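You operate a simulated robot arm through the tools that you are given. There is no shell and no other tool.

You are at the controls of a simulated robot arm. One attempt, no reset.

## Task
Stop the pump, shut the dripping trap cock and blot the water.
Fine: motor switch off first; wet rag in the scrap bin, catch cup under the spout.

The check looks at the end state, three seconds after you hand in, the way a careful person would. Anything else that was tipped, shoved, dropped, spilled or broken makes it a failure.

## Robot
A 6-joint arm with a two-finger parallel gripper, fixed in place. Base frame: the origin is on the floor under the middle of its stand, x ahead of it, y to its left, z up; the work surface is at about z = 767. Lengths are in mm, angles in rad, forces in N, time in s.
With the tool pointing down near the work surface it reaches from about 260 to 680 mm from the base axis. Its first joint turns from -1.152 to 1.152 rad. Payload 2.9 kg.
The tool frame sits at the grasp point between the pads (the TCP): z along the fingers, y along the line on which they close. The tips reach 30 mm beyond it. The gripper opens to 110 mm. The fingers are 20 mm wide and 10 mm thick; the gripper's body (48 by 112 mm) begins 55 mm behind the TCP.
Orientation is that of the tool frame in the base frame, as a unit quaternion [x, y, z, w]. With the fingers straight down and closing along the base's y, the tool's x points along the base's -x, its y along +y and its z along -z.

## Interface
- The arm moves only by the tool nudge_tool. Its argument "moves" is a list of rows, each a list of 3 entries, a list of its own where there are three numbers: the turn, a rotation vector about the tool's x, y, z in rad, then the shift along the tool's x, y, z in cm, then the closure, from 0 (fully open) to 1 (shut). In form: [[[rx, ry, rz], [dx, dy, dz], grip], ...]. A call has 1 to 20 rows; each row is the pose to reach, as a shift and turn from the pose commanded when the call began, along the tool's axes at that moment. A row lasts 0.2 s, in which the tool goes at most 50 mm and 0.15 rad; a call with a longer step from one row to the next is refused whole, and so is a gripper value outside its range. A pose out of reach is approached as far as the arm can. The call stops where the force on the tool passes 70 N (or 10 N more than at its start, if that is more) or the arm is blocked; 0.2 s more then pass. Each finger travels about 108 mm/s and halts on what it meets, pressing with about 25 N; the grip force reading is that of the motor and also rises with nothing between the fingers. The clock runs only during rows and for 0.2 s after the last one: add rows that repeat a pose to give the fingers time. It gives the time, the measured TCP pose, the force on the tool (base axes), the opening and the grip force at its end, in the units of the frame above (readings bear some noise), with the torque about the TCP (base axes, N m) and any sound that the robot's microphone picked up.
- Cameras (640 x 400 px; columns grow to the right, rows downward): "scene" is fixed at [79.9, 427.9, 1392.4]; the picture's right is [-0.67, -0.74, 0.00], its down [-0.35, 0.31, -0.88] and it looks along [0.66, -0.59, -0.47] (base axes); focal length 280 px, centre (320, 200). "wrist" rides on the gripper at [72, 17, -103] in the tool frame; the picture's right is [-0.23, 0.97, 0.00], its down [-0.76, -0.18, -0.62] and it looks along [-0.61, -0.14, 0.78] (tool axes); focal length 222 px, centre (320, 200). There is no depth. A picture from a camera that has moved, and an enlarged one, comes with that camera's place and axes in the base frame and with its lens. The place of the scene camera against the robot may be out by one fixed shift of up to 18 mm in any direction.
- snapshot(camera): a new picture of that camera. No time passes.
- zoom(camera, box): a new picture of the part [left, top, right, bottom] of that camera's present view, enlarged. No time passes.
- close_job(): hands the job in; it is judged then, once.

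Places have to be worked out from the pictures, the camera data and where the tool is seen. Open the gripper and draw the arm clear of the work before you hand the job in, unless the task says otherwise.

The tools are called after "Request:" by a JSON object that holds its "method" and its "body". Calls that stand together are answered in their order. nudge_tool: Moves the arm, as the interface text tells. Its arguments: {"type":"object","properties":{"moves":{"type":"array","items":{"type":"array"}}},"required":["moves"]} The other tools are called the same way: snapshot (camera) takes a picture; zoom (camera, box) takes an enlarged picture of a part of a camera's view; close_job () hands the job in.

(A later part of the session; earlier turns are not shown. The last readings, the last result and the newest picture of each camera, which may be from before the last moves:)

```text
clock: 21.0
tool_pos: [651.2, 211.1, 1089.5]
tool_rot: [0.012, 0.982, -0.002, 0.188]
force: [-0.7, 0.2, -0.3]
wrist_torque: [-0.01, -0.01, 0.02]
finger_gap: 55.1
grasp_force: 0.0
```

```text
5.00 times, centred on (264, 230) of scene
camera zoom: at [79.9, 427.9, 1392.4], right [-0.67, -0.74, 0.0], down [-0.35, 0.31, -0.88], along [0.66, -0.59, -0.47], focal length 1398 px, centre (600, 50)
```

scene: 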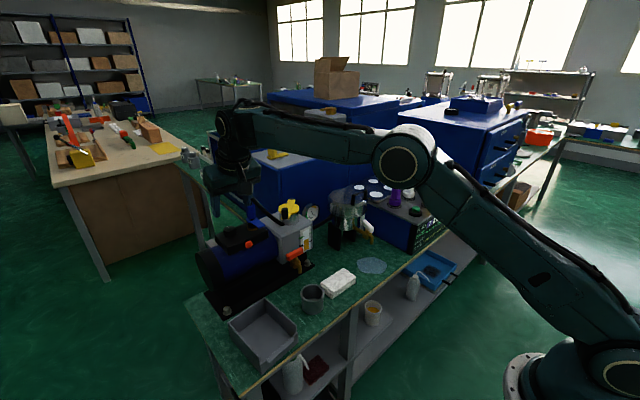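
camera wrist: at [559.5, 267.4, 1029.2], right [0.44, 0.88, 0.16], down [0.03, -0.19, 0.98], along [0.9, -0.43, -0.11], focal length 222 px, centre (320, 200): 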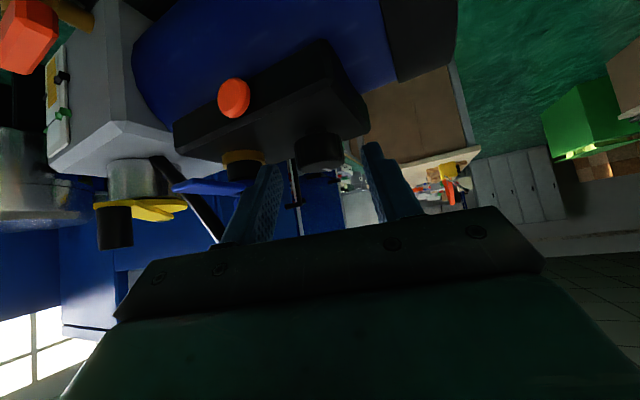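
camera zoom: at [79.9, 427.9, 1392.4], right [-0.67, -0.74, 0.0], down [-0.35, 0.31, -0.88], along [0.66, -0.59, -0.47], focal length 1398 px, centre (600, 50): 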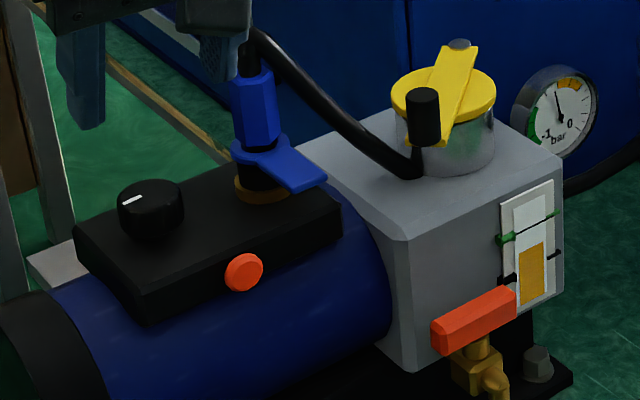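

From above, the pointer now reads about 1.6 rad, so the knob has turned a quarter turn and points to +y. I compare the gauge and the knob with the starting pictures for signs that the motor has stopped.

Request:
{"method": "zoom", "body": {"camera": "scene", "box": [270, 195, 334, 235]}}

Request:
{"method": "zoom", "body": {"camera": "scene", "box": [210, 210, 274, 250]}}

Request:
{"method": "snapshot", "body": {"camera": "wrist"}}

```text
10.00 times, centred on (302, 215) of scene
camera zoom: at [79.9, 427.9, 1392.4], right [-0.67, -0.74, 0.0], down [-0.35, 0.31, -0.88], along [0.66, -0.59, -0.47], focal length 2796 px, centre (500, 50)
```

zoom: 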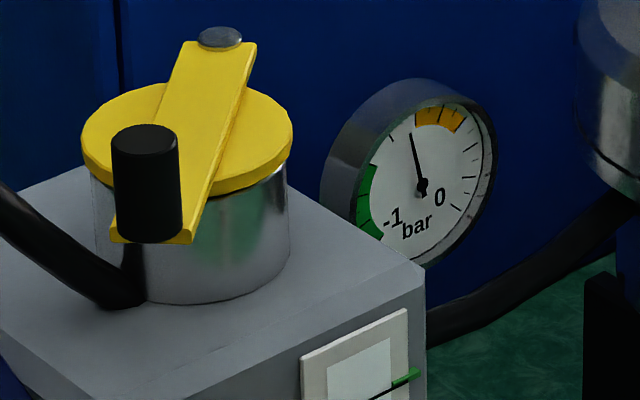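

```text
10.00 times, centred on (242, 230) of scene
camera zoom: at [79.9, 427.9, 1392.4], right [-0.67, -0.74, 0.0], down [-0.35, 0.31, -0.88], along [0.66, -0.59, -0.47], focal length 2796 px, centre (1100, -100)
```

zoom: 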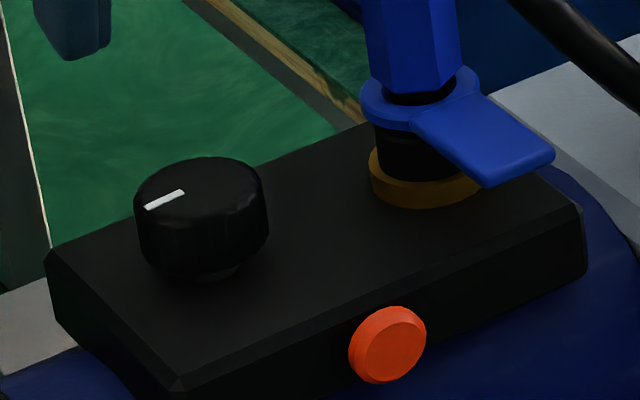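

```text
taken
camera wrist: at [545.4, 230.2, 1159.0], right [0.24, 0.97, 0.08], down [0.47, -0.19, 0.86], along [0.85, -0.16, -0.5], focal length 222 px, centre (320, 200)
```

wrist: 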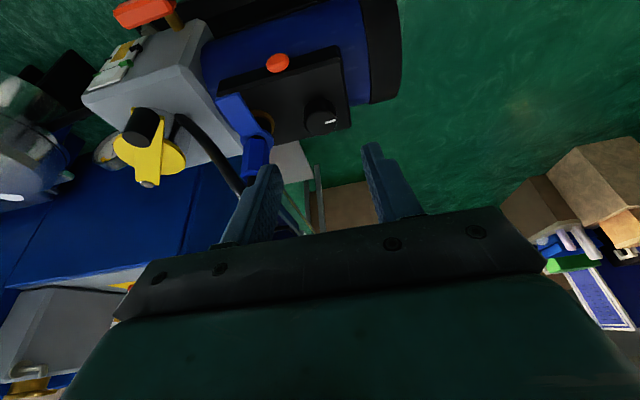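

The gauge needle, steady at first, began creeping toward 0 at about 16.6 s, just when the knob reached its quarter turn, so the motor is off and the vacuum is bleeding down. I bring the tool back to vertical and go to (427, −142, 1005) to look closely at the trap cock.

Request:
{"method": "nudge_tool", "body": {"moves": [[[-0.0009, 0.076, -0.0049], [3.714, -0.1, -1.484], 0.5], [[-0.0019, 0.1519, -0.0099], [7.428, -0.2, -2.968], 0.5], [[-0.0028, 0.2279, -0.0148], [11.142, -0.3, -4.452], 0.5], [[-0.0038, 0.3038, -0.0198], [14.856, -0.4, -5.936], 0.5], [[-0.0047, 0.3798, -0.0247], [18.57, -0.5, -7.42], 0.5], [[-0.0047, 0.3798, -0.0247], [18.75, -4.92, -7.49], 0.5], [[-0.0047, 0.3798, -0.0247], [18.92, -9.34, -7.56], 0.5], [[-0.0047, 0.3798, -0.0247], [19.1, -13.76, -7.63], 0.5], [[-0.0047, 0.3798, -0.0247], [19.28, -18.18, -7.7], 0.5], [[-0.0047, 0.3798, -0.0247], [19.45, -22.59, -7.77], 0.5], [[-0.0047, 0.3798, -0.0247], [19.63, -27.01, -7.84], 0.5], [[-0.0047, 0.3798, -0.0247], [19.8, -31.43, -7.91], 0.5], [[-0.0047, 0.3798, -0.0247], [19.98, -35.85, -7.98], 0.5], [[-0.0047, 0.3798, -0.0247], [21.55, -35.85, -4.05], 0.5], [[-0.0047, 0.3798, -0.0247], [23.11, -35.85, -0.13], 0.5]]}}

Request:
{"method": "snapshot", "body": {"camera": "wrist"}}

Request:
{"method": "snapshot", "body": {"camera": "scene"}}

Request:
{"method": "zoom", "body": {"camera": "scene", "box": [270, 195, 334, 235]}}

```text
clock: 24.2
tool_pos: [426.8, -140.4, 1007.4]
tool_rot: [0.0, 1.0, 0.0, 0.0]
force: [0.4, -0.3, -0.3]
wrist_torque: [0.0, -0.03, -0.01]
finger_gap: 55.5
grasp_force: 0.0
```

```text
taken
camera wrist: at [354.5, -124.0, 1111.7], right [0.23, 0.97, 0.0], down [0.76, -0.18, 0.62], along [0.61, -0.14, -0.78], focal length 222 px, centre (320, 200)
```

wrist: 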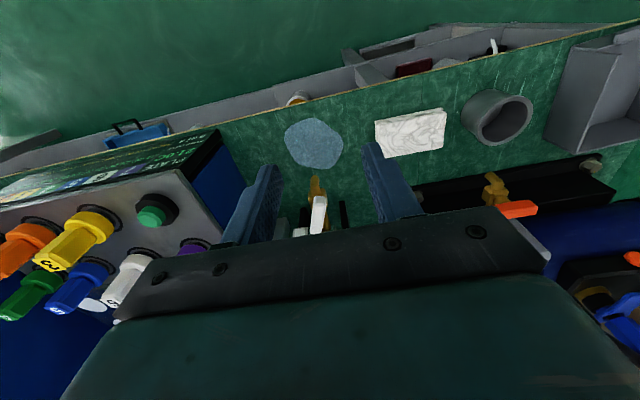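

```text
taken
```

scene: 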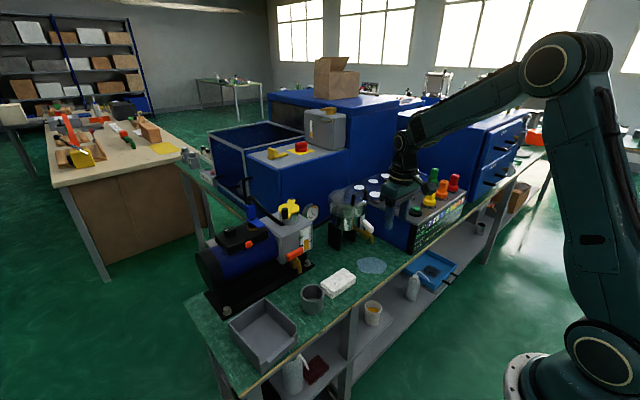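

```text
10.00 times, centred on (302, 215) of scene
camera zoom: at [79.9, 427.9, 1392.4], right [-0.67, -0.74, 0.0], down [-0.35, 0.31, -0.88], along [0.66, -0.59, -0.47], focal length 2796 px, centre (500, 50)
```

zoom: 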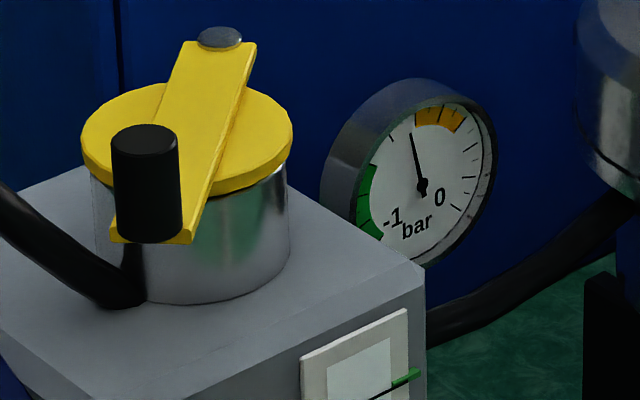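

The needle has moved slightly since the start, but not between 21 s and 24 s, so the evidence is weak. I zoom harder on the gauge and on the cock.

Request:
{"method": "zoom", "body": {"camera": "scene", "box": [298, 200, 322, 215]}}

Request:
{"method": "zoom", "body": {"camera": "wrist", "box": [250, 100, 410, 200]}}

Request:
{"method": "zoom", "body": {"camera": "scene", "box": [330, 190, 426, 250]}}

Request:
{"method": "zoom", "body": {"camera": "scene", "box": [330, 205, 394, 245]}}

```text
16.00 times, centred on (310, 208) of scene
camera zoom: at [79.9, 427.9, 1392.4], right [-0.67, -0.74, 0.0], down [-0.35, 0.31, -0.88], along [0.66, -0.59, -0.47], focal length 4473 px, centre (480, 80)
```

zoom: 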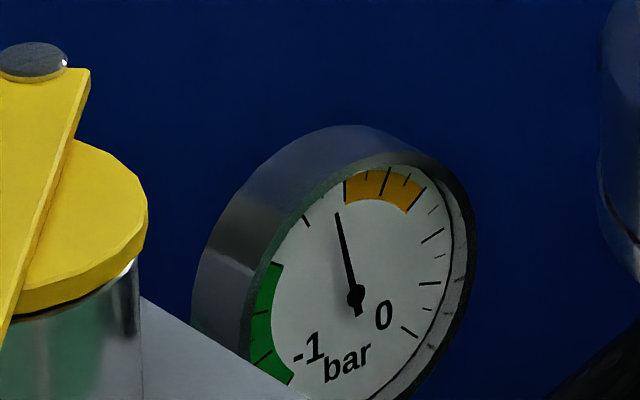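

```text
4.00 times, centred on (330, 150) of wrist
camera zoom: at [354.5, -124.0, 1111.7], right [0.23, 0.97, 0.0], down [0.76, -0.18, 0.62], along [0.61, -0.14, -0.78], focal length 888 px, centre (280, 400)
```

zoom: 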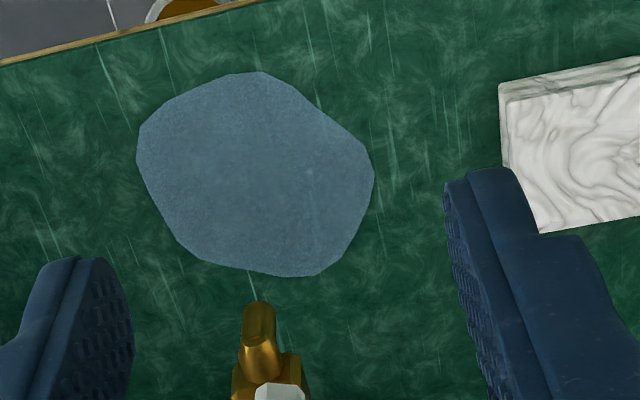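

```text
6.67 times, centred on (378, 220) of scene
camera zoom: at [79.9, 427.9, 1392.4], right [-0.67, -0.74, 0.0], down [-0.35, 0.31, -0.88], along [0.66, -0.59, -0.47], focal length 1864 px, centre (-67, 67)
```

zoom: 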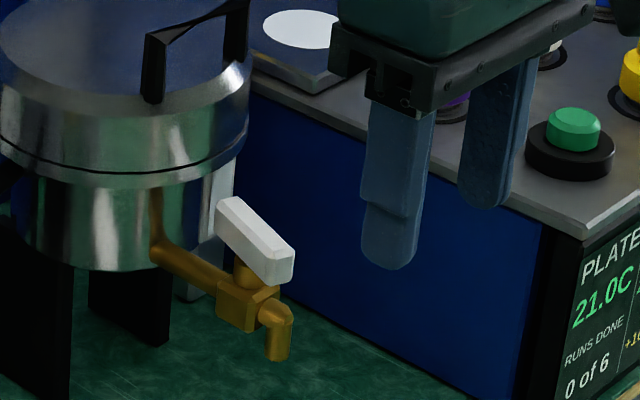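

```text
10.00 times, centred on (362, 225) of scene
camera zoom: at [79.9, 427.9, 1392.4], right [-0.67, -0.74, 0.0], down [-0.35, 0.31, -0.88], along [0.66, -0.59, -0.47], focal length 2796 px, centre (-100, -50)
```

zoom: 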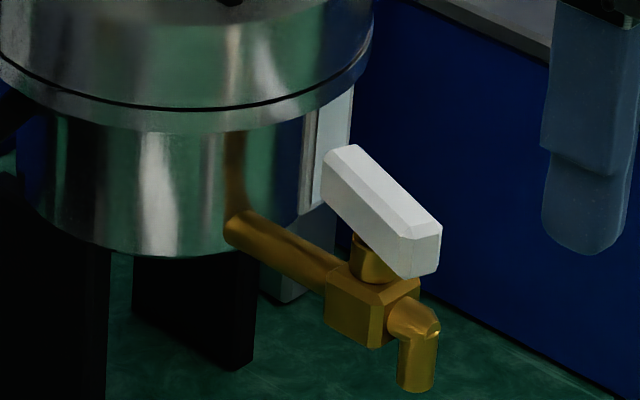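

The lever is now partly hidden behind the gripper body. I move 45 mm forward and up to about (472, −148, 1022) so the cock falls in clear view, and to get a second angle for triangulation.

Request:
{"method": "nudge_tool", "body": {"moves": [[[0, 0, 0], [-2.25, -0.4, -0.75], 0.5], [[0, 0, 0], [-4.5, -0.8, -1.5], 0.3], [[0, 0, 0], [-4.5, -0.8, -1.5], 0.0], [[0, 0, 0], [-4.5, -0.8, -1.5], 0.0]]}}

Request:
{"method": "snapshot", "body": {"camera": "wrist"}}

Request:
{"method": "zoom", "body": {"camera": "wrist", "box": [250, 90, 410, 190]}}

Request:
{"method": "zoom", "body": {"camera": "scene", "box": [298, 200, 322, 215]}}

```text
clock: 25.2
tool_pos: [471.6, -151.1, 1023.9]
tool_rot: [0.0, 1.0, 0.0, 0.0]
force: [0.1, 0.7, -0.2]
wrist_torque: [0.01, -0.01, -0.03]
finger_gap: 109.7
grasp_force: 0.1
```

```text
taken
camera wrist: at [398.8, -132.9, 1126.2], right [0.23, 0.97, 0.0], down [0.76, -0.18, 0.62], along [0.61, -0.14, -0.78], focal length 222 px, centre (320, 200)
```

wrist: 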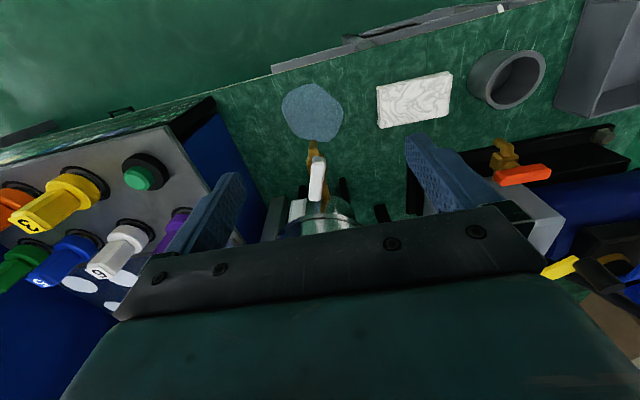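

```text
4.00 times, centred on (330, 140) of wrist
camera zoom: at [398.8, -132.9, 1126.2], right [0.23, 0.97, 0.0], down [0.76, -0.18, 0.62], along [0.61, -0.14, -0.78], focal length 888 px, centre (280, 440)
```

zoom: 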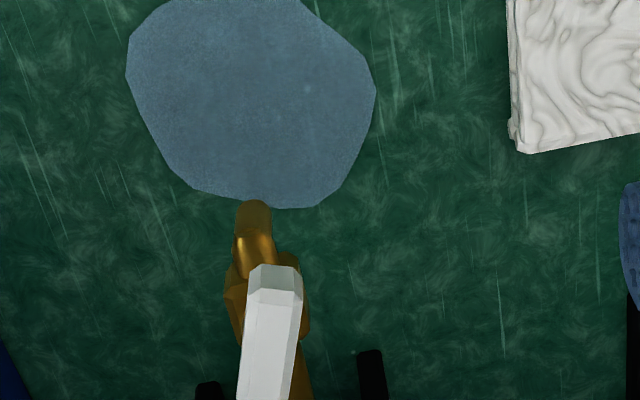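

```text
16.00 times, centred on (310, 208) of scene
camera zoom: at [79.9, 427.9, 1392.4], right [-0.67, -0.74, 0.0], down [-0.35, 0.31, -0.88], along [0.66, -0.59, -0.47], focal length 4473 px, centre (480, 80)
```

zoom: 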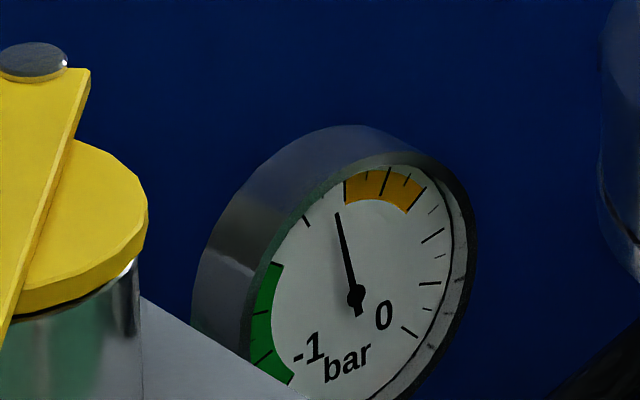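

I triangulate the white lever at (519…558, −164…−177), top z≈909, lying about 19° off the pipe and centred on its stem near (540, −171). I check how close the pot's lid comes before putting fingers there.

Request:
{"method": "zoom", "body": {"camera": "wrist", "box": [240, 140, 400, 240]}}

Request:
{"method": "zoom", "body": {"camera": "scene", "box": [322, 180, 402, 230]}}

```text
4.00 times, centred on (320, 190) of wrist
camera zoom: at [398.8, -132.9, 1126.2], right [0.23, 0.97, 0.0], down [0.76, -0.18, 0.62], along [0.61, -0.14, -0.78], focal length 888 px, centre (320, 240)
```

zoom: 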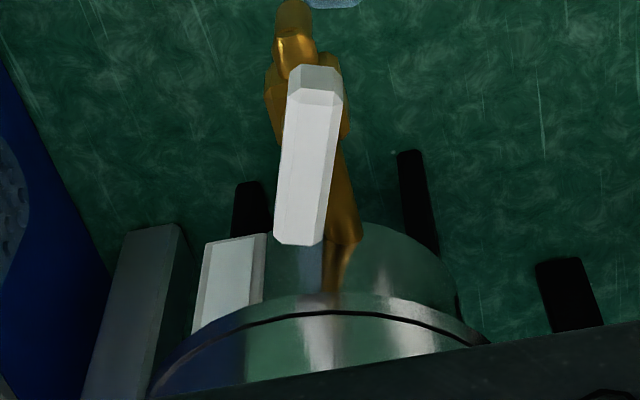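

```text
8.00 times, centred on (362, 205) of scene
camera zoom: at [79.9, 427.9, 1392.4], right [-0.67, -0.74, 0.0], down [-0.35, 0.31, -0.88], along [0.66, -0.59, -0.47], focal length 2236 px, centre (-16, 160)
```

zoom: 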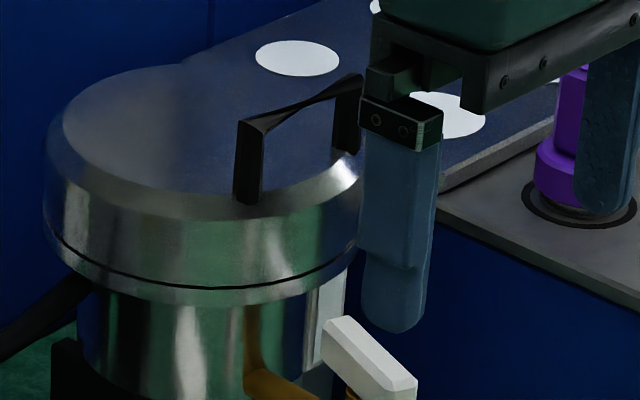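

The pot lid starts near x≈605 and the heater box side is at y≈−315, so there is room around the cock. I move above the lever at (540, −171) with the yaw matched to it (−0.326 rad) and the fingertips still about 35 mm above.

Request:
{"method": "nudge_tool", "body": {"moves": [[[0, 0, 0.0815], [-1.71, -0.5, 1.22], 0.2], [[0, 0, 0.163], [-3.42, -1.0, 2.45], 0.4], [[0, 0, 0.2445], [-5.13, -1.49, 3.67], 0.45], [[0, 0, 0.326], [-6.84, -1.99, 4.9], 0.45], [[0, 0, 0.326], [-6.84, -1.99, 4.9], 0.45]]}}

Request:
{"method": "snapshot", "body": {"camera": "wrist"}}

Request:
{"method": "zoom", "body": {"camera": "wrist", "box": [200, 100, 440, 250]}}

Request:
{"method": "zoom", "body": {"camera": "scene", "box": [322, 185, 402, 235]}}

Request:
{"method": "zoom", "body": {"camera": "scene", "box": [298, 200, 322, 215]}}

```text
clock: 26.4
tool_pos: [539.1, -171.9, 974.0]
tool_rot: [0.162, 0.987, 0.0, 0.0]
force: [0.5, 0.0, -0.2]
wrist_torque: [0.0, 0.01, -0.01]
finger_gap: 60.5
grasp_force: 0.1
```

```text
taken
camera wrist: at [475.1, -130.8, 1076.7], right [0.53, 0.85, 0.0], down [0.66, -0.41, 0.62], along [0.53, -0.33, -0.78], focal length 222 px, centre (320, 200)
```

wrist: 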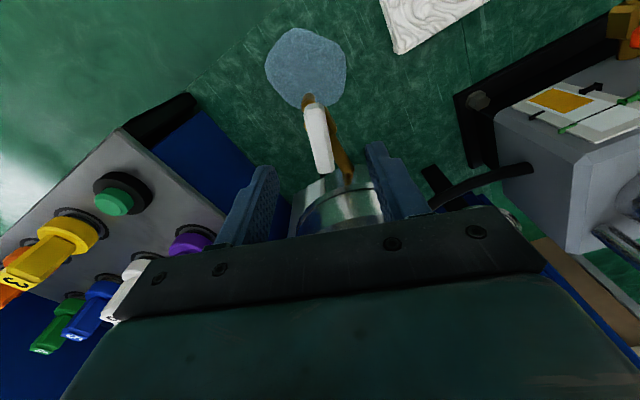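

```text
2.67 times, centred on (320, 175) of wrist
camera zoom: at [475.1, -130.8, 1076.7], right [0.53, 0.85, 0.0], down [0.66, -0.41, 0.62], along [0.53, -0.33, -0.78], focal length 592 px, centre (320, 267)
```

zoom: 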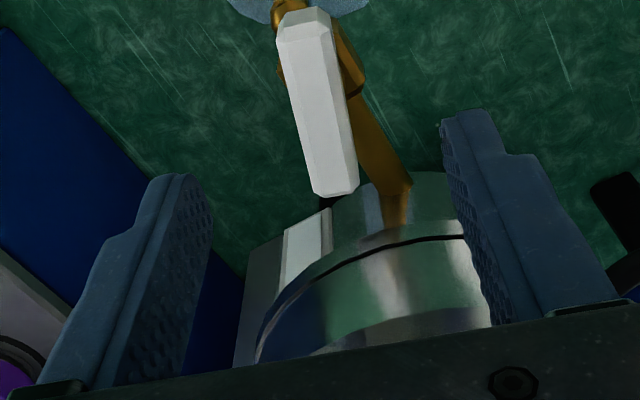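

```text
8.00 times, centred on (362, 210) of scene
camera zoom: at [79.9, 427.9, 1392.4], right [-0.67, -0.74, 0.0], down [-0.35, 0.31, -0.88], along [0.66, -0.59, -0.47], focal length 2236 px, centre (-16, 120)
```

zoom: 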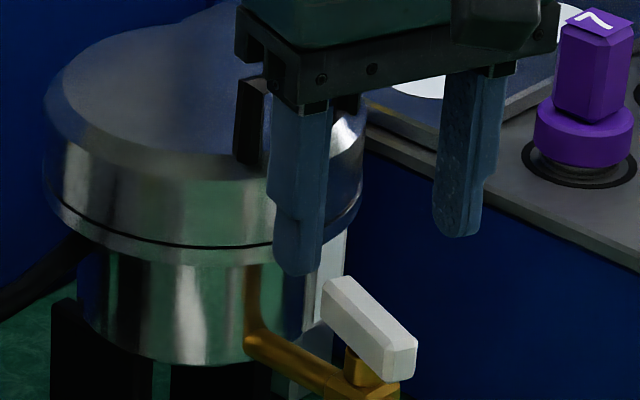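

```text
16.00 times, centred on (310, 208) of scene
camera zoom: at [79.9, 427.9, 1392.4], right [-0.67, -0.74, 0.0], down [-0.35, 0.31, -0.88], along [0.66, -0.59, -0.47], focal length 4473 px, centre (480, 80)
```

zoom: 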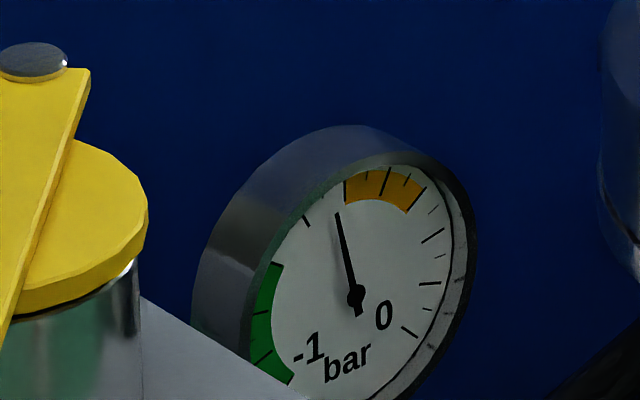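

The needle has now been still over four samples (21–26 s), whereas it differed at 0, 1.8 and 19 s, which fits a stopped motor. Because the switch must be off before the cock is touched, I go back once and check that the knob is against its stop.

Request:
{"method": "nudge_tool", "body": {"moves": [[[0, 0, 0], [2.37, -0.8, -4.0], 0.5], [[0, 0, 0], [4.74, -1.6, -8.0], 0.5], [[0, 0, 0], [7.1, -2.4, -11.8], 0.5], [[0, 0, 0], [8.66, 2.19, -11.8], 0.5], [[0, 0, 0], [10.21, 6.79, -11.8], 0.5], [[0, 0, 0], [11.76, 11.38, -11.8], 0.5], [[0, 0, 0], [13.32, 15.98, -11.8], 0.5], [[0, 0, 0], [14.87, 20.57, -11.8], 0.5], [[0, 0, 0], [16.42, 25.16, -11.8], 0.5], [[0, 0, 0], [17.98, 29.76, -11.8], 0.5], [[0, 0, 0], [19.53, 34.35, -11.8], 0.5], [[-0.0017, -0.1333, -0.0041], [16.21, 35.47, -11.8], 0.5], [[-0.0035, -0.2667, -0.0082], [12.9, 36.59, -11.8], 0.5], [[-0.0052, -0.4, -0.0123], [9.58, 37.71, -11.8], 0.5], [[-0.0069, -0.5333, -0.0164], [6.27, 38.83, -11.0], 0.5], [[-0.0087, -0.6667, -0.0205], [2.95, 39.96, -9.2], 0.5], [[-0.0104, -0.8, -0.0246], [-0.37, 41.08, -7.1], 0.5], [[-0.0104, -0.8, -0.0246], [-0.37, 41.08, -7.1], 0.5]]}}

Request:
{"method": "zoom", "body": {"camera": "wrist", "box": [160, 60, 480, 260]}}

Request:
{"method": "zoom", "body": {"camera": "wrist", "box": [264, 80, 360, 140]}}

```text
clock: 30.2
tool_pos: [672.8, 217.6, 1044.6]
tool_rot: [0.138, 0.91, -0.059, 0.387]
force: [0.2, 0.3, 0.6]
wrist_torque: [0.01, -0.01, -0.01]
finger_gap: 55.1
grasp_force: 0.1
```

```text
2.00 times, centred on (320, 160) of wrist
camera zoom: at [558.7, 270.4, 1063.9], right [0.44, 0.88, 0.16], down [0.03, -0.19, 0.98], along [0.9, -0.43, -0.11], focal length 444 px, centre (320, 280)
```

zoom: 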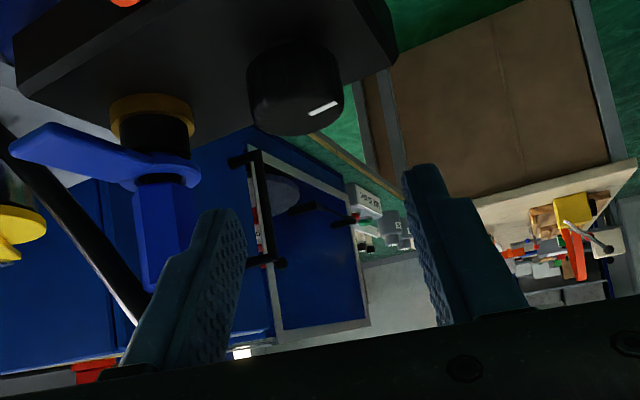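

```text
6.67 times, centred on (312, 110) of wrist
camera zoom: at [558.7, 270.4, 1063.9], right [0.44, 0.88, 0.16], down [0.03, -0.19, 0.98], along [0.9, -0.43, -0.11], focal length 1481 px, centre (373, 800)
```

zoom: 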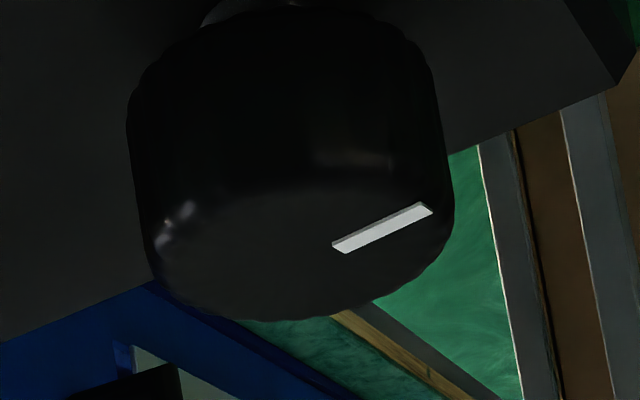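

The pointer still stands at +y. I lower onto the knob as before and close, then photograph the pointer before turning.

Request:
{"method": "nudge_tool", "body": {"moves": [[[0, 0, 0], [0, -0.244, 0], 0.5], [[0, 0, 0], [0.7, -0.244, 0.75], 0.5], [[0, 0, 0], [1.41, -0.244, 1.5], 0.5], [[0, 0, 0], [2.11, -0.244, 2.25], 0.5], [[0, 0, 0], [2.82, -0.244, 3.0], 0.5], [[0, 0, 0], [2.82, -0.244, 3.0], 0.65], [[0, 0, 0], [2.82, -0.244, 3.0], 0.76], [[0, 0, 0], [2.82, -0.244, 3.0], 0.76]]}}

Request:
{"method": "zoom", "body": {"camera": "wrist", "box": [270, 120, 366, 180]}}

```text
clock: 32.0
tool_pos: [673.5, 215.7, 1002.8]
tool_rot: [0.137, 0.91, -0.058, 0.386]
force: [3.8, 3.1, -0.4]
wrist_torque: [-0.24, -0.07, 0.09]
finger_gap: 31.7
grasp_force: 44.5
```

```text
6.67 times, centred on (318, 150) of wrist
camera zoom: at [559.4, 268.5, 1022.5], right [0.44, 0.88, 0.16], down [0.03, -0.19, 0.98], along [0.9, -0.42, -0.11], focal length 1481 px, centre (333, 533)
```

zoom: 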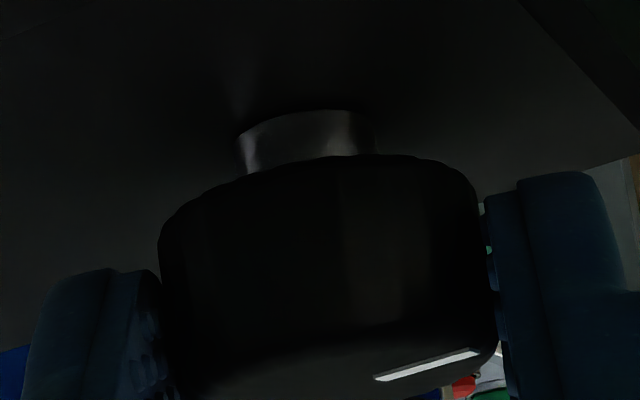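

Gripped again (31.7 mm, 44 N), with the pointer at (375–480, 365) in this view. I try to turn it another 0.33 rad the same way; if it is at its stop, the torque will rise or the fingers will slip.

Request:
{"method": "nudge_tool", "body": {"moves": [[[-0.0789, 0, -0.0766], [-0.007, -0.179, 0.007], 0.76], [[-0.1578, 0, -0.1533], [-0.027, -0.356, 0.028], 0.76], [[-0.2367, 0, -0.2299], [-0.061, -0.529, 0.063], 0.76]]}}

Request:
{"method": "zoom", "body": {"camera": "wrist", "box": [270, 120, 366, 180]}}

Request:
{"method": "zoom", "body": {"camera": "scene", "box": [298, 200, 322, 215]}}

```text
clock: 32.8
tool_pos: [673.6, 209.5, 1003.2]
tool_rot: [-0.014, 0.921, 0.006, 0.389]
force: [-14.2, 1.7, 7.3]
wrist_torque: [-0.19, 0.21, 0.06]
finger_gap: 31.7
grasp_force: 44.9
```

```text
6.67 times, centred on (318, 150) of wrist
camera zoom: at [547.6, 223.1, 1022.5], right [0.13, 0.98, 0.16], down [0.09, -0.18, 0.98], along [0.99, -0.11, -0.11], focal length 1481 px, centre (333, 533)
```

zoom: 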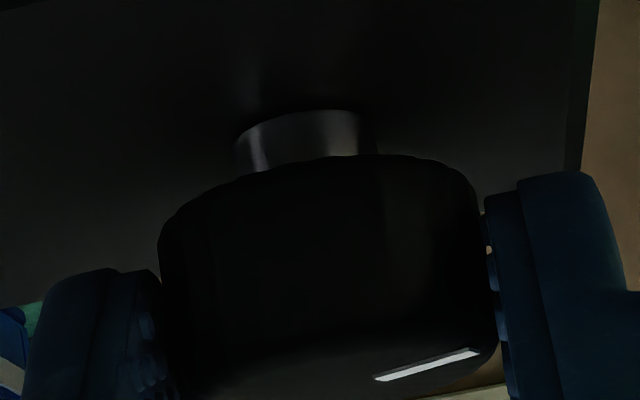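

```text
16.00 times, centred on (310, 208) of scene
camera zoom: at [79.3, 427.9, 1392.4], right [-0.67, -0.74, 0.0], down [-0.35, 0.31, -0.88], along [0.66, -0.59, -0.47], focal length 4473 px, centre (480, 80)
```

zoom: 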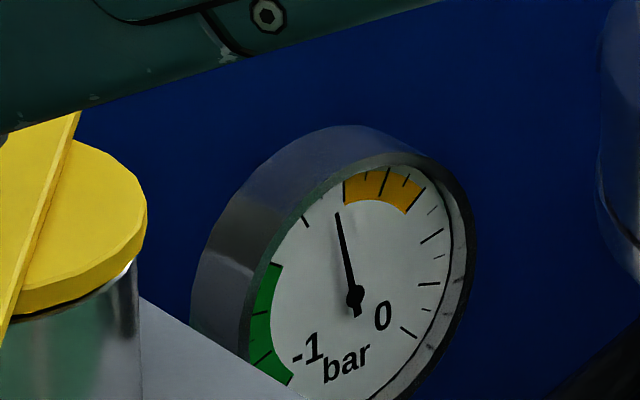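

The knob went along again, without a stop (now about 1.93 rad), and the needle did not react. I turn on in the same direction to find its end stop: open, swing back, regrip and turn 0.44 rad.

Request:
{"method": "nudge_tool", "body": {"moves": [[[0, 0, 0], [0, 0, 0], 0.5], [[0, 0, 0], [0, 0, 0], 0.5], [[0.0789, 0, 0.0766], [-0.007, 0.179, 0.007], 0.5], [[0.1578, 0, 0.1533], [-0.027, 0.356, 0.028], 0.5], [[0.2367, 0, 0.2299], [-0.061, 0.528, 0.063], 0.5], [[0.2367, 0, 0.2299], [-0.061, 0.528, 0.063], 0.65], [[0.2367, 0, 0.2299], [-0.061, 0.528, 0.063], 0.76], [[0.2367, 0, 0.2299], [-0.061, 0.528, 0.063], 0.76]]}}

Request:
{"method": "zoom", "body": {"camera": "wrist", "box": [270, 120, 366, 180]}}

Request:
{"method": "zoom", "body": {"camera": "scene", "box": [200, 190, 328, 270]}}

```text
clock: 34.6
tool_pos: [674.2, 214.7, 1002.6]
tool_rot: [0.137, 0.911, -0.057, 0.385]
force: [4.4, 5.5, -1.0]
wrist_torque: [0.18, -0.15, 0.1]
finger_gap: 31.8
grasp_force: 45.3
```

```text
6.67 times, centred on (318, 150) of wrist
camera zoom: at [560.3, 268.1, 1021.1], right [0.44, 0.88, 0.16], down [0.03, -0.2, 0.98], along [0.9, -0.42, -0.11], focal length 1481 px, centre (333, 533)
```

zoom: 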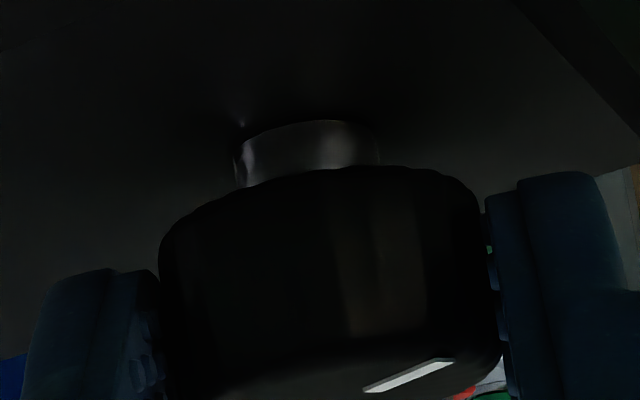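

```text
5.00 times, centred on (264, 230) of scene
camera zoom: at [80.0, 428.1, 1392.3], right [-0.67, -0.74, 0.0], down [-0.35, 0.31, -0.88], along [0.66, -0.59, -0.47], focal length 1398 px, centre (600, 50)
```

zoom: 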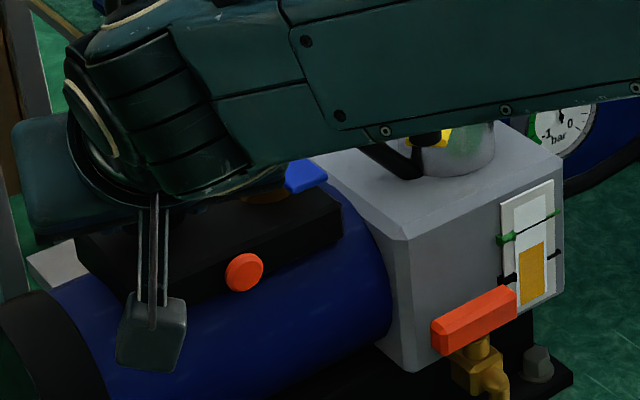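

Accounting for the view, the pointer reads about 1.9 rad, so the knob stays where I put it. I turn 0.44 rad further.

Request:
{"method": "nudge_tool", "body": {"moves": [[[-0.0789, 0, -0.0766], [-0.007, -0.179, 0.007], 0.76], [[-0.1578, 0, -0.1533], [-0.027, -0.356, 0.028], 0.76], [[-0.2367, 0, -0.2299], [-0.061, -0.529, 0.063], 0.76], [[-0.3157, 0, -0.3065], [-0.108, -0.695, 0.111], 0.76]]}}

Request:
{"method": "zoom", "body": {"camera": "wrist", "box": [270, 120, 366, 180]}}

Request:
{"method": "zoom", "body": {"camera": "scene", "box": [298, 200, 322, 215]}}

```text
clock: 35.6
tool_pos: [674.4, 207.6, 1002.2]
tool_rot: [-0.066, 0.919, 0.029, 0.388]
force: [16.8, 5.2, -3.5]
wrist_torque: [-0.01, 0.68, 0.05]
finger_gap: 31.5
grasp_force: 44.8
```

```text
6.67 times, centred on (318, 150) of wrist
camera zoom: at [548.0, 207.4, 1021.0], right [0.02, 0.99, 0.16], down [0.11, -0.16, 0.98], along [0.99, 0.0, -0.11], focal length 1481 px, centre (333, 533)
```

zoom: 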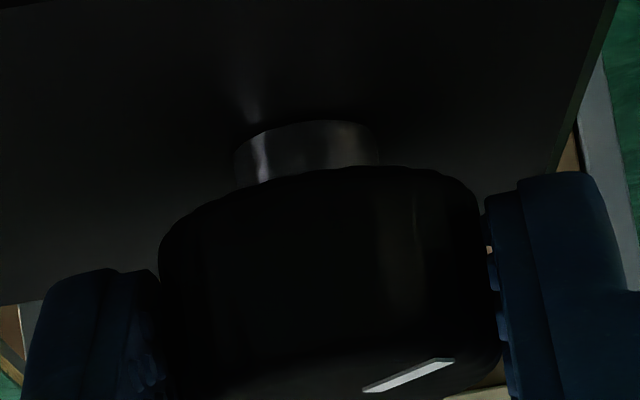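

```text
16.00 times, centred on (310, 208) of scene
camera zoom: at [80.5, 428.1, 1392.3], right [-0.67, -0.74, 0.0], down [-0.35, 0.31, -0.88], along [0.66, -0.59, -0.47], focal length 4473 px, centre (480, 80)
```

zoom: 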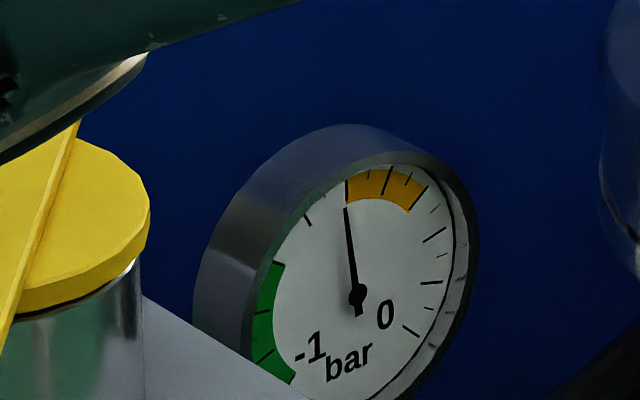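

The needle has just moved again, from about 12.7° to 8.3°, shortly after the turn. I wait two seconds without moving and look again, to tell whether it follows the knob, drifts with time or merely jitters.

Request:
{"method": "nudge_tool", "body": {"moves": [[[0, 0, 0], [0, 0, 0], 0.5], [[0, 0, 0], [0, 0, 0], 0.5], [[0, 0, 0], [0, 0, 0], 0.5], [[0, 0, 0], [0, 0, 0], 0.5], [[0, 0, 0], [0, 0, 0], 0.5], [[0, 0, 0], [0, 0, 0], 0.5], [[0, 0, 0], [0, 0, 0], 0.5], [[0, 0, 0], [0, 0, 0], 0.5]]}}

Request:
{"method": "zoom", "body": {"camera": "scene", "box": [298, 200, 322, 215]}}

Request:
{"method": "zoom", "body": {"camera": "wrist", "box": [270, 120, 366, 180]}}

```text
clock: 37.4
tool_pos: [673.7, 208.6, 1002.3]
tool_rot: [-0.064, 0.918, 0.027, 0.389]
force: [0.2, 0.3, 0.6]
wrist_torque: [0.03, -0.01, -0.01]
finger_gap: 55.0
grasp_force: 0.0
```

```text
16.00 times, centred on (310, 208) of scene
camera zoom: at [79.9, 427.9, 1392.4], right [-0.67, -0.74, 0.0], down [-0.35, 0.31, -0.88], along [0.66, -0.59, -0.47], focal length 4473 px, centre (480, 80)
```

zoom: 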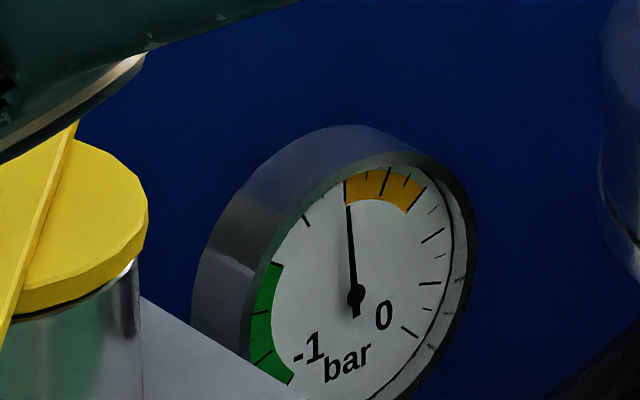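

```text
6.67 times, centred on (318, 150) of wrist
camera zoom: at [547.2, 207.6, 1021.5], right [0.02, 0.99, 0.16], down [0.11, -0.16, 0.98], along [0.99, 0.0, -0.11], focal length 1481 px, centre (333, 533)
```

zoom: 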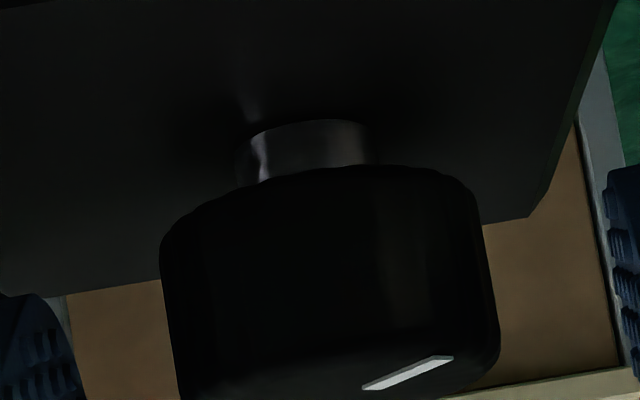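

The needle settles at a new value for each knob position (20° → 12.7° → 5.6°) and stays still in between, so the knob acts on the vacuum continuously, which is odd for a plain on/off switch. I look closely at the orange button and the box for other controls.

Request:
{"method": "snapshot", "body": {"camera": "wrist"}}

Request:
{"method": "zoom", "body": {"camera": "scene", "box": [232, 232, 264, 252]}}

Request:
{"method": "zoom", "body": {"camera": "scene", "box": [192, 230, 288, 290]}}

Request:
{"method": "zoom", "body": {"camera": "scene", "box": [298, 200, 322, 215]}}

```text
taken
camera wrist: at [547.2, 207.6, 1021.5], right [0.02, 0.99, 0.16], down [0.11, -0.16, 0.98], along [0.99, 0.0, -0.11], focal length 222 px, centre (320, 200)
```

wrist: 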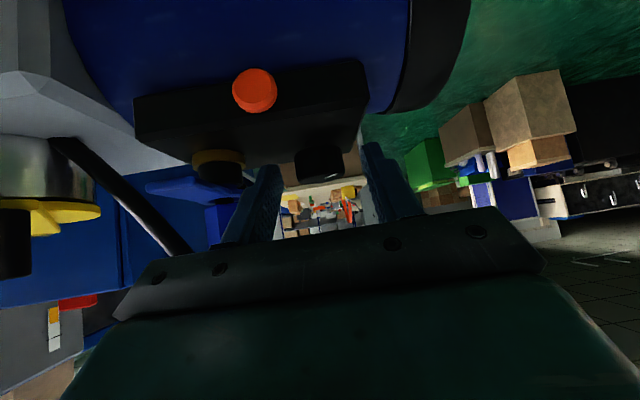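

```text
16.00 times, centred on (248, 242) of scene
camera zoom: at [79.9, 427.9, 1392.4], right [-0.67, -0.74, 0.0], down [-0.35, 0.31, -0.88], along [0.66, -0.59, -0.47], focal length 4473 px, centre (1472, -472)
```

zoom: 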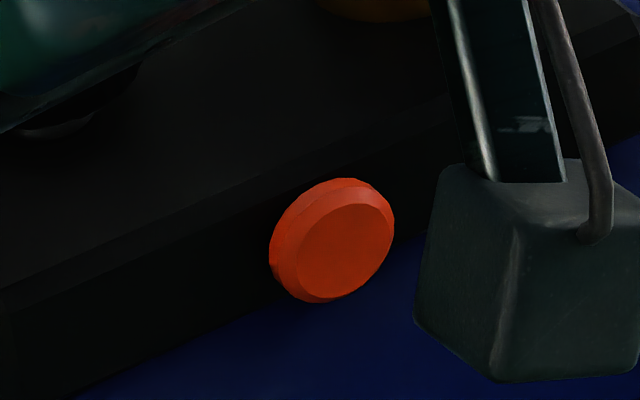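

```text
6.67 times, centred on (240, 260) of scene
camera zoom: at [79.9, 427.9, 1392.4], right [-0.67, -0.74, 0.0], down [-0.35, 0.31, -0.88], along [0.66, -0.59, -0.47], focal length 1864 px, centre (853, -200)
```

zoom: 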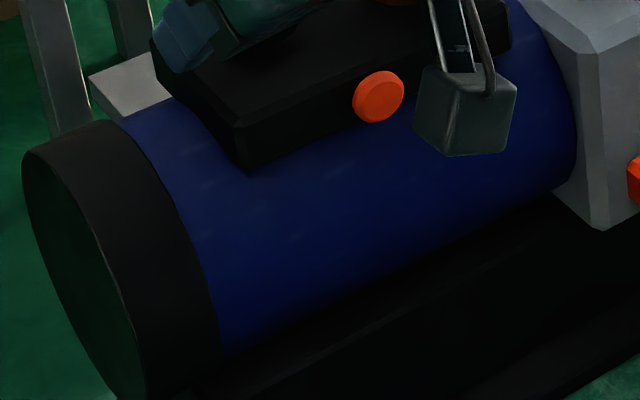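

```text
16.00 times, centred on (310, 208) of scene
camera zoom: at [79.9, 427.9, 1392.4], right [-0.67, -0.74, 0.0], down [-0.35, 0.31, -0.88], along [0.66, -0.59, -0.47], focal length 4473 px, centre (480, 80)
```

zoom: 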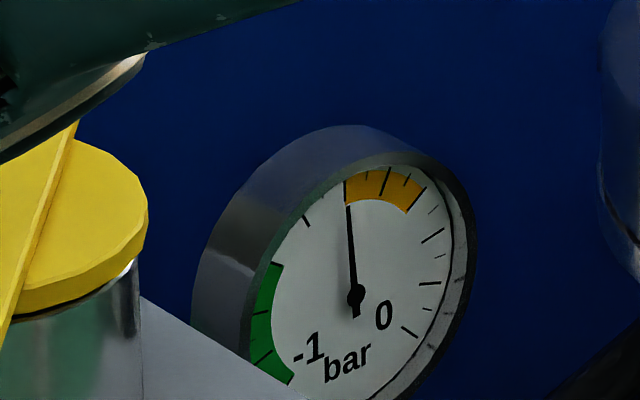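

The orange part is a raised push-button on the box's front face. I zoom in on it and on the yellow and blue controls with the wrist camera for any lettering.

Request:
{"method": "zoom", "body": {"camera": "wrist", "box": [190, 50, 318, 130]}}

Request:
{"method": "zoom", "body": {"camera": "wrist", "box": [0, 100, 240, 250]}}

Request:
{"method": "zoom", "body": {"camera": "wrist", "box": [120, 40, 400, 215]}}

```text
5.00 times, centred on (254, 90) of wrist
camera zoom: at [547.2, 207.6, 1021.5], right [0.02, 0.99, 0.16], down [0.11, -0.16, 0.98], along [0.99, 0.0, -0.11], focal length 1111 px, centre (650, 750)
```

zoom: 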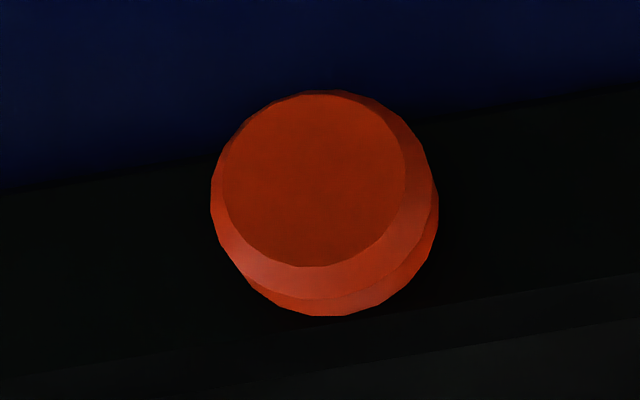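

```text
2.67 times, centred on (120, 175) of wrist
camera zoom: at [547.2, 207.6, 1021.5], right [0.02, 0.99, 0.16], down [0.11, -0.16, 0.98], along [0.99, 0.0, -0.11], focal length 592 px, centre (853, 267)
```

zoom: 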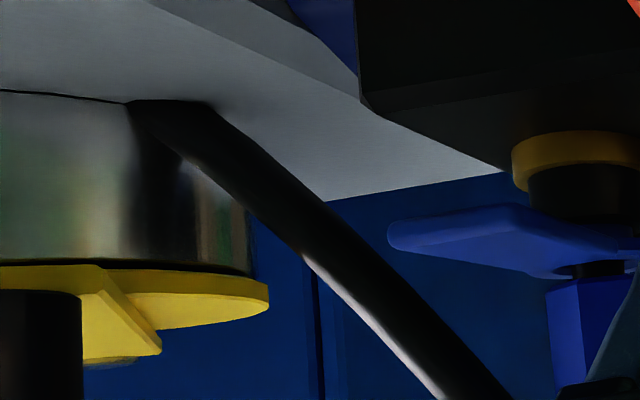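

```text
2.29 times, centred on (260, 128) of wrist
camera zoom: at [547.2, 207.6, 1021.5], right [0.02, 0.99, 0.16], down [0.11, -0.16, 0.98], along [0.99, 0.0, -0.11], focal length 508 px, centre (457, 366)
```

zoom: 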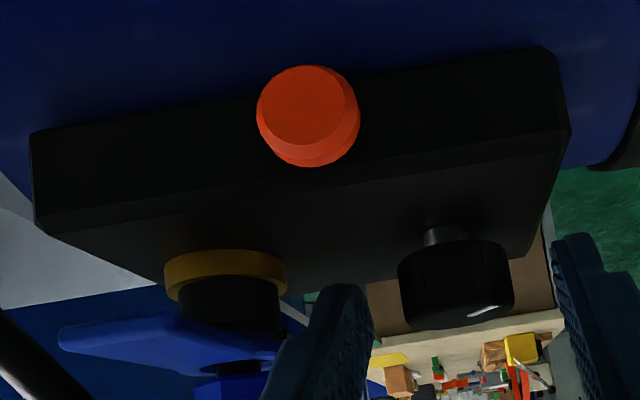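

Nothing is labelled. The knob shifts the vacuum gradually like a ballast or speed control and lies beyond the normal reach, while the orange push-button faces the robot at about (647, 184, 952), so the button is more likely the real motor switch. I lift off the knob and line up closed, nearly horizontal fingers 55 mm in front of the button.

Request:
{"method": "nudge_tool", "body": {"moves": [[[0, 0, 0], [-3.23, 0, -3.14], 0.5], [[0.0362, -0.1348, 0.022], [-1.47, -0.23, -7.1], 0.5], [[0.0724, -0.2695, 0.044], [1.37, -0.47, -10.02], 0.6], [[0.1086, -0.4043, 0.066], [4.6, -0.86, -11.19], 1.0], [[0.1207, -0.4492, 0.0733], [7.82, -0.86, -8.06], 1.0], [[0.1207, -0.4492, 0.0733], [11.05, -0.86, -4.92], 1.0], [[0.1207, -0.4492, 0.0733], [11.05, -0.86, -4.92], 1.0]]}}

Request:
{"method": "snapshot", "body": {"camera": "wrist"}}

Request:
{"method": "zoom", "body": {"camera": "scene", "box": [180, 190, 340, 290]}}

Request:
{"method": "zoom", "body": {"camera": "scene", "box": [298, 200, 322, 215]}}

```text
clock: 39.0
tool_pos: [565.2, 183.0, 955.4]
tool_rot: [0.0, 0.81, 0.0, 0.586]
force: [-0.6, -0.9, -0.1]
wrist_torque: [0.02, -0.01, -0.02]
finger_gap: 0.0
grasp_force: 25.1
```

```text
taken
camera wrist: at [444.7, 201.1, 918.9], right [0.07, 0.97, 0.22], down [-0.35, -0.18, 0.92], along [0.93, -0.14, 0.33], focal length 222 px, centre (320, 200)
```

wrist: 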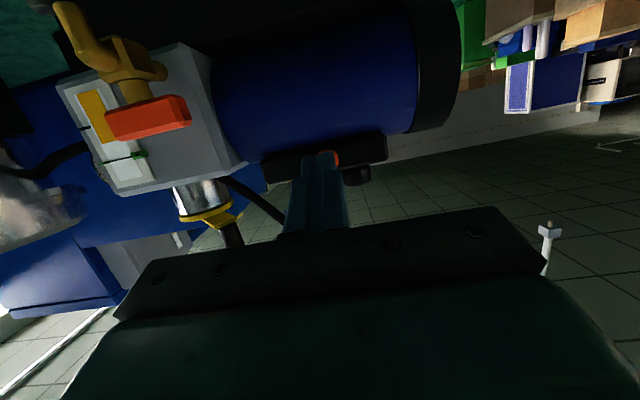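

```text
4.00 times, centred on (260, 240) of scene
camera zoom: at [79.9, 427.9, 1392.4], right [-0.67, -0.74, 0.0], down [-0.35, 0.31, -0.88], along [0.66, -0.59, -0.47], focal length 1118 px, centre (560, 40)
```

zoom: 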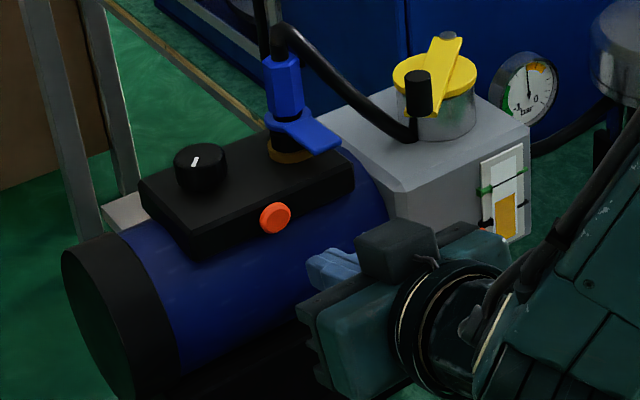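

```text
16.00 times, centred on (310, 208) of scene
camera zoom: at [79.9, 427.9, 1392.4], right [-0.67, -0.74, 0.0], down [-0.35, 0.31, -0.88], along [0.66, -0.59, -0.47], focal length 4473 px, centre (480, 80)
```

zoom: 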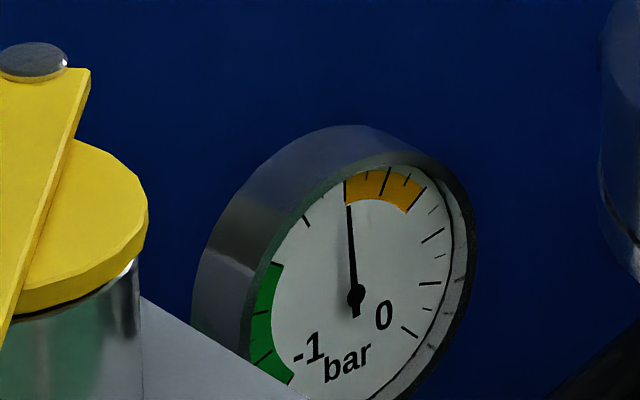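

The needle has settled at about 5.6° and the fingertips are in line with the button at z≈955, 50 mm away. I advance along +x and press it in by about 4 mm, watching force and sound.

Request:
{"method": "nudge_tool", "body": {"moves": [[[0, 0, 0], [-0.784, 0, 2.374], 1.0], [[0, 0, 0], [-1.317, 0, 3.988], 1.0], [[0, 0, 0], [-1.442, 0, 4.368], 1.0], [[0, 0, 0], [-1.505, 0, 4.558], 1.0], [[0, 0, 0], [-1.568, 0, 4.748], 1.0], [[0, 0, 0], [-1.63, 0, 4.938], 1.0], [[0, 0, 0], [-1.693, 0, 5.128], 1.0]]}}

Request:
{"method": "zoom", "body": {"camera": "wrist", "box": [260, 120, 388, 200]}}

Request:
{"method": "zoom", "body": {"camera": "scene", "box": [200, 210, 296, 270]}}

Request:
{"method": "zoom", "body": {"camera": "scene", "box": [298, 200, 322, 215]}}

```text
clock: 40.6
tool_pos: [616.5, 183.5, 957.4]
tool_rot: [0.001, 0.812, -0.001, 0.584]
force: [-12.5, -3.9, 0.8]
wrist_torque: [0.03, -0.02, -0.08]
finger_gap: 0.1
grasp_force: 25.4
heard: click
```

```text
5.00 times, centred on (324, 160) of wrist
camera zoom: at [496.3, 201.1, 920.1], right [0.07, 0.97, 0.21], down [-0.35, -0.18, 0.92], along [0.93, -0.14, 0.33], focal length 1111 px, centre (300, 400)
```

zoom: 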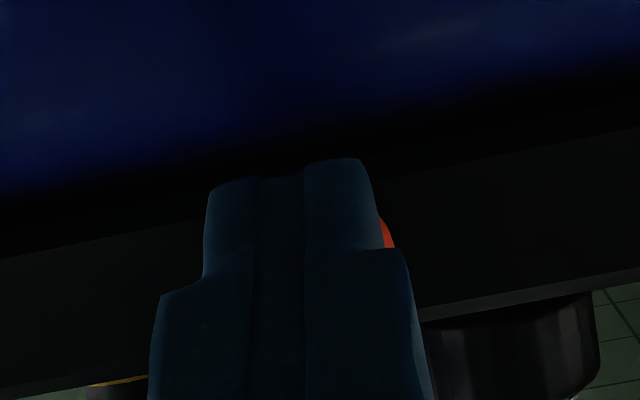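

```text
6.67 times, centred on (248, 240) of scene
camera zoom: at [79.6, 427.8, 1392.5], right [-0.67, -0.74, 0.0], down [-0.35, 0.31, -0.88], along [0.66, -0.59, -0.47], focal length 1864 px, centre (800, -67)
```

zoom: 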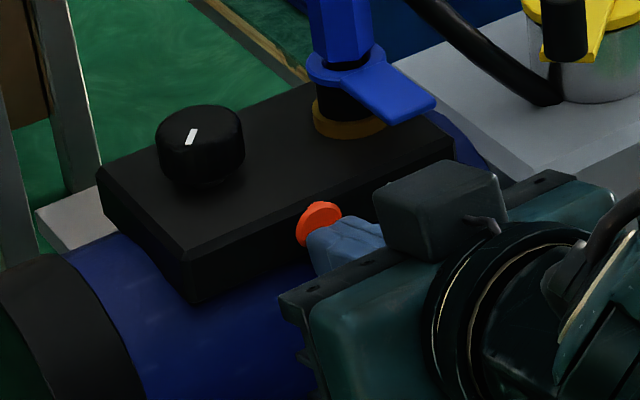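

```text
16.00 times, centred on (310, 208) of scene
camera zoom: at [79.6, 427.8, 1392.5], right [-0.67, -0.74, 0.0], down [-0.35, 0.31, -0.88], along [0.66, -0.59, -0.47], focal length 4473 px, centre (480, 80)
```

zoom: 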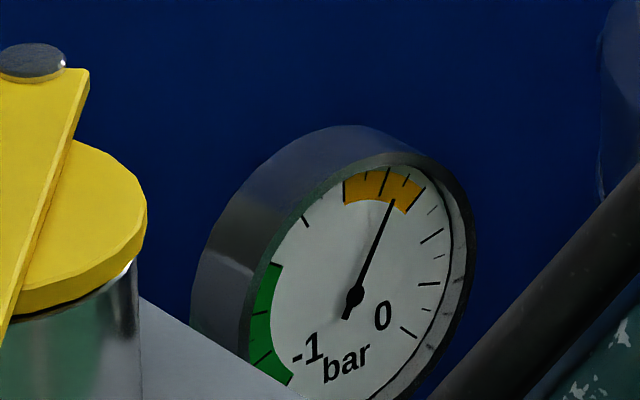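

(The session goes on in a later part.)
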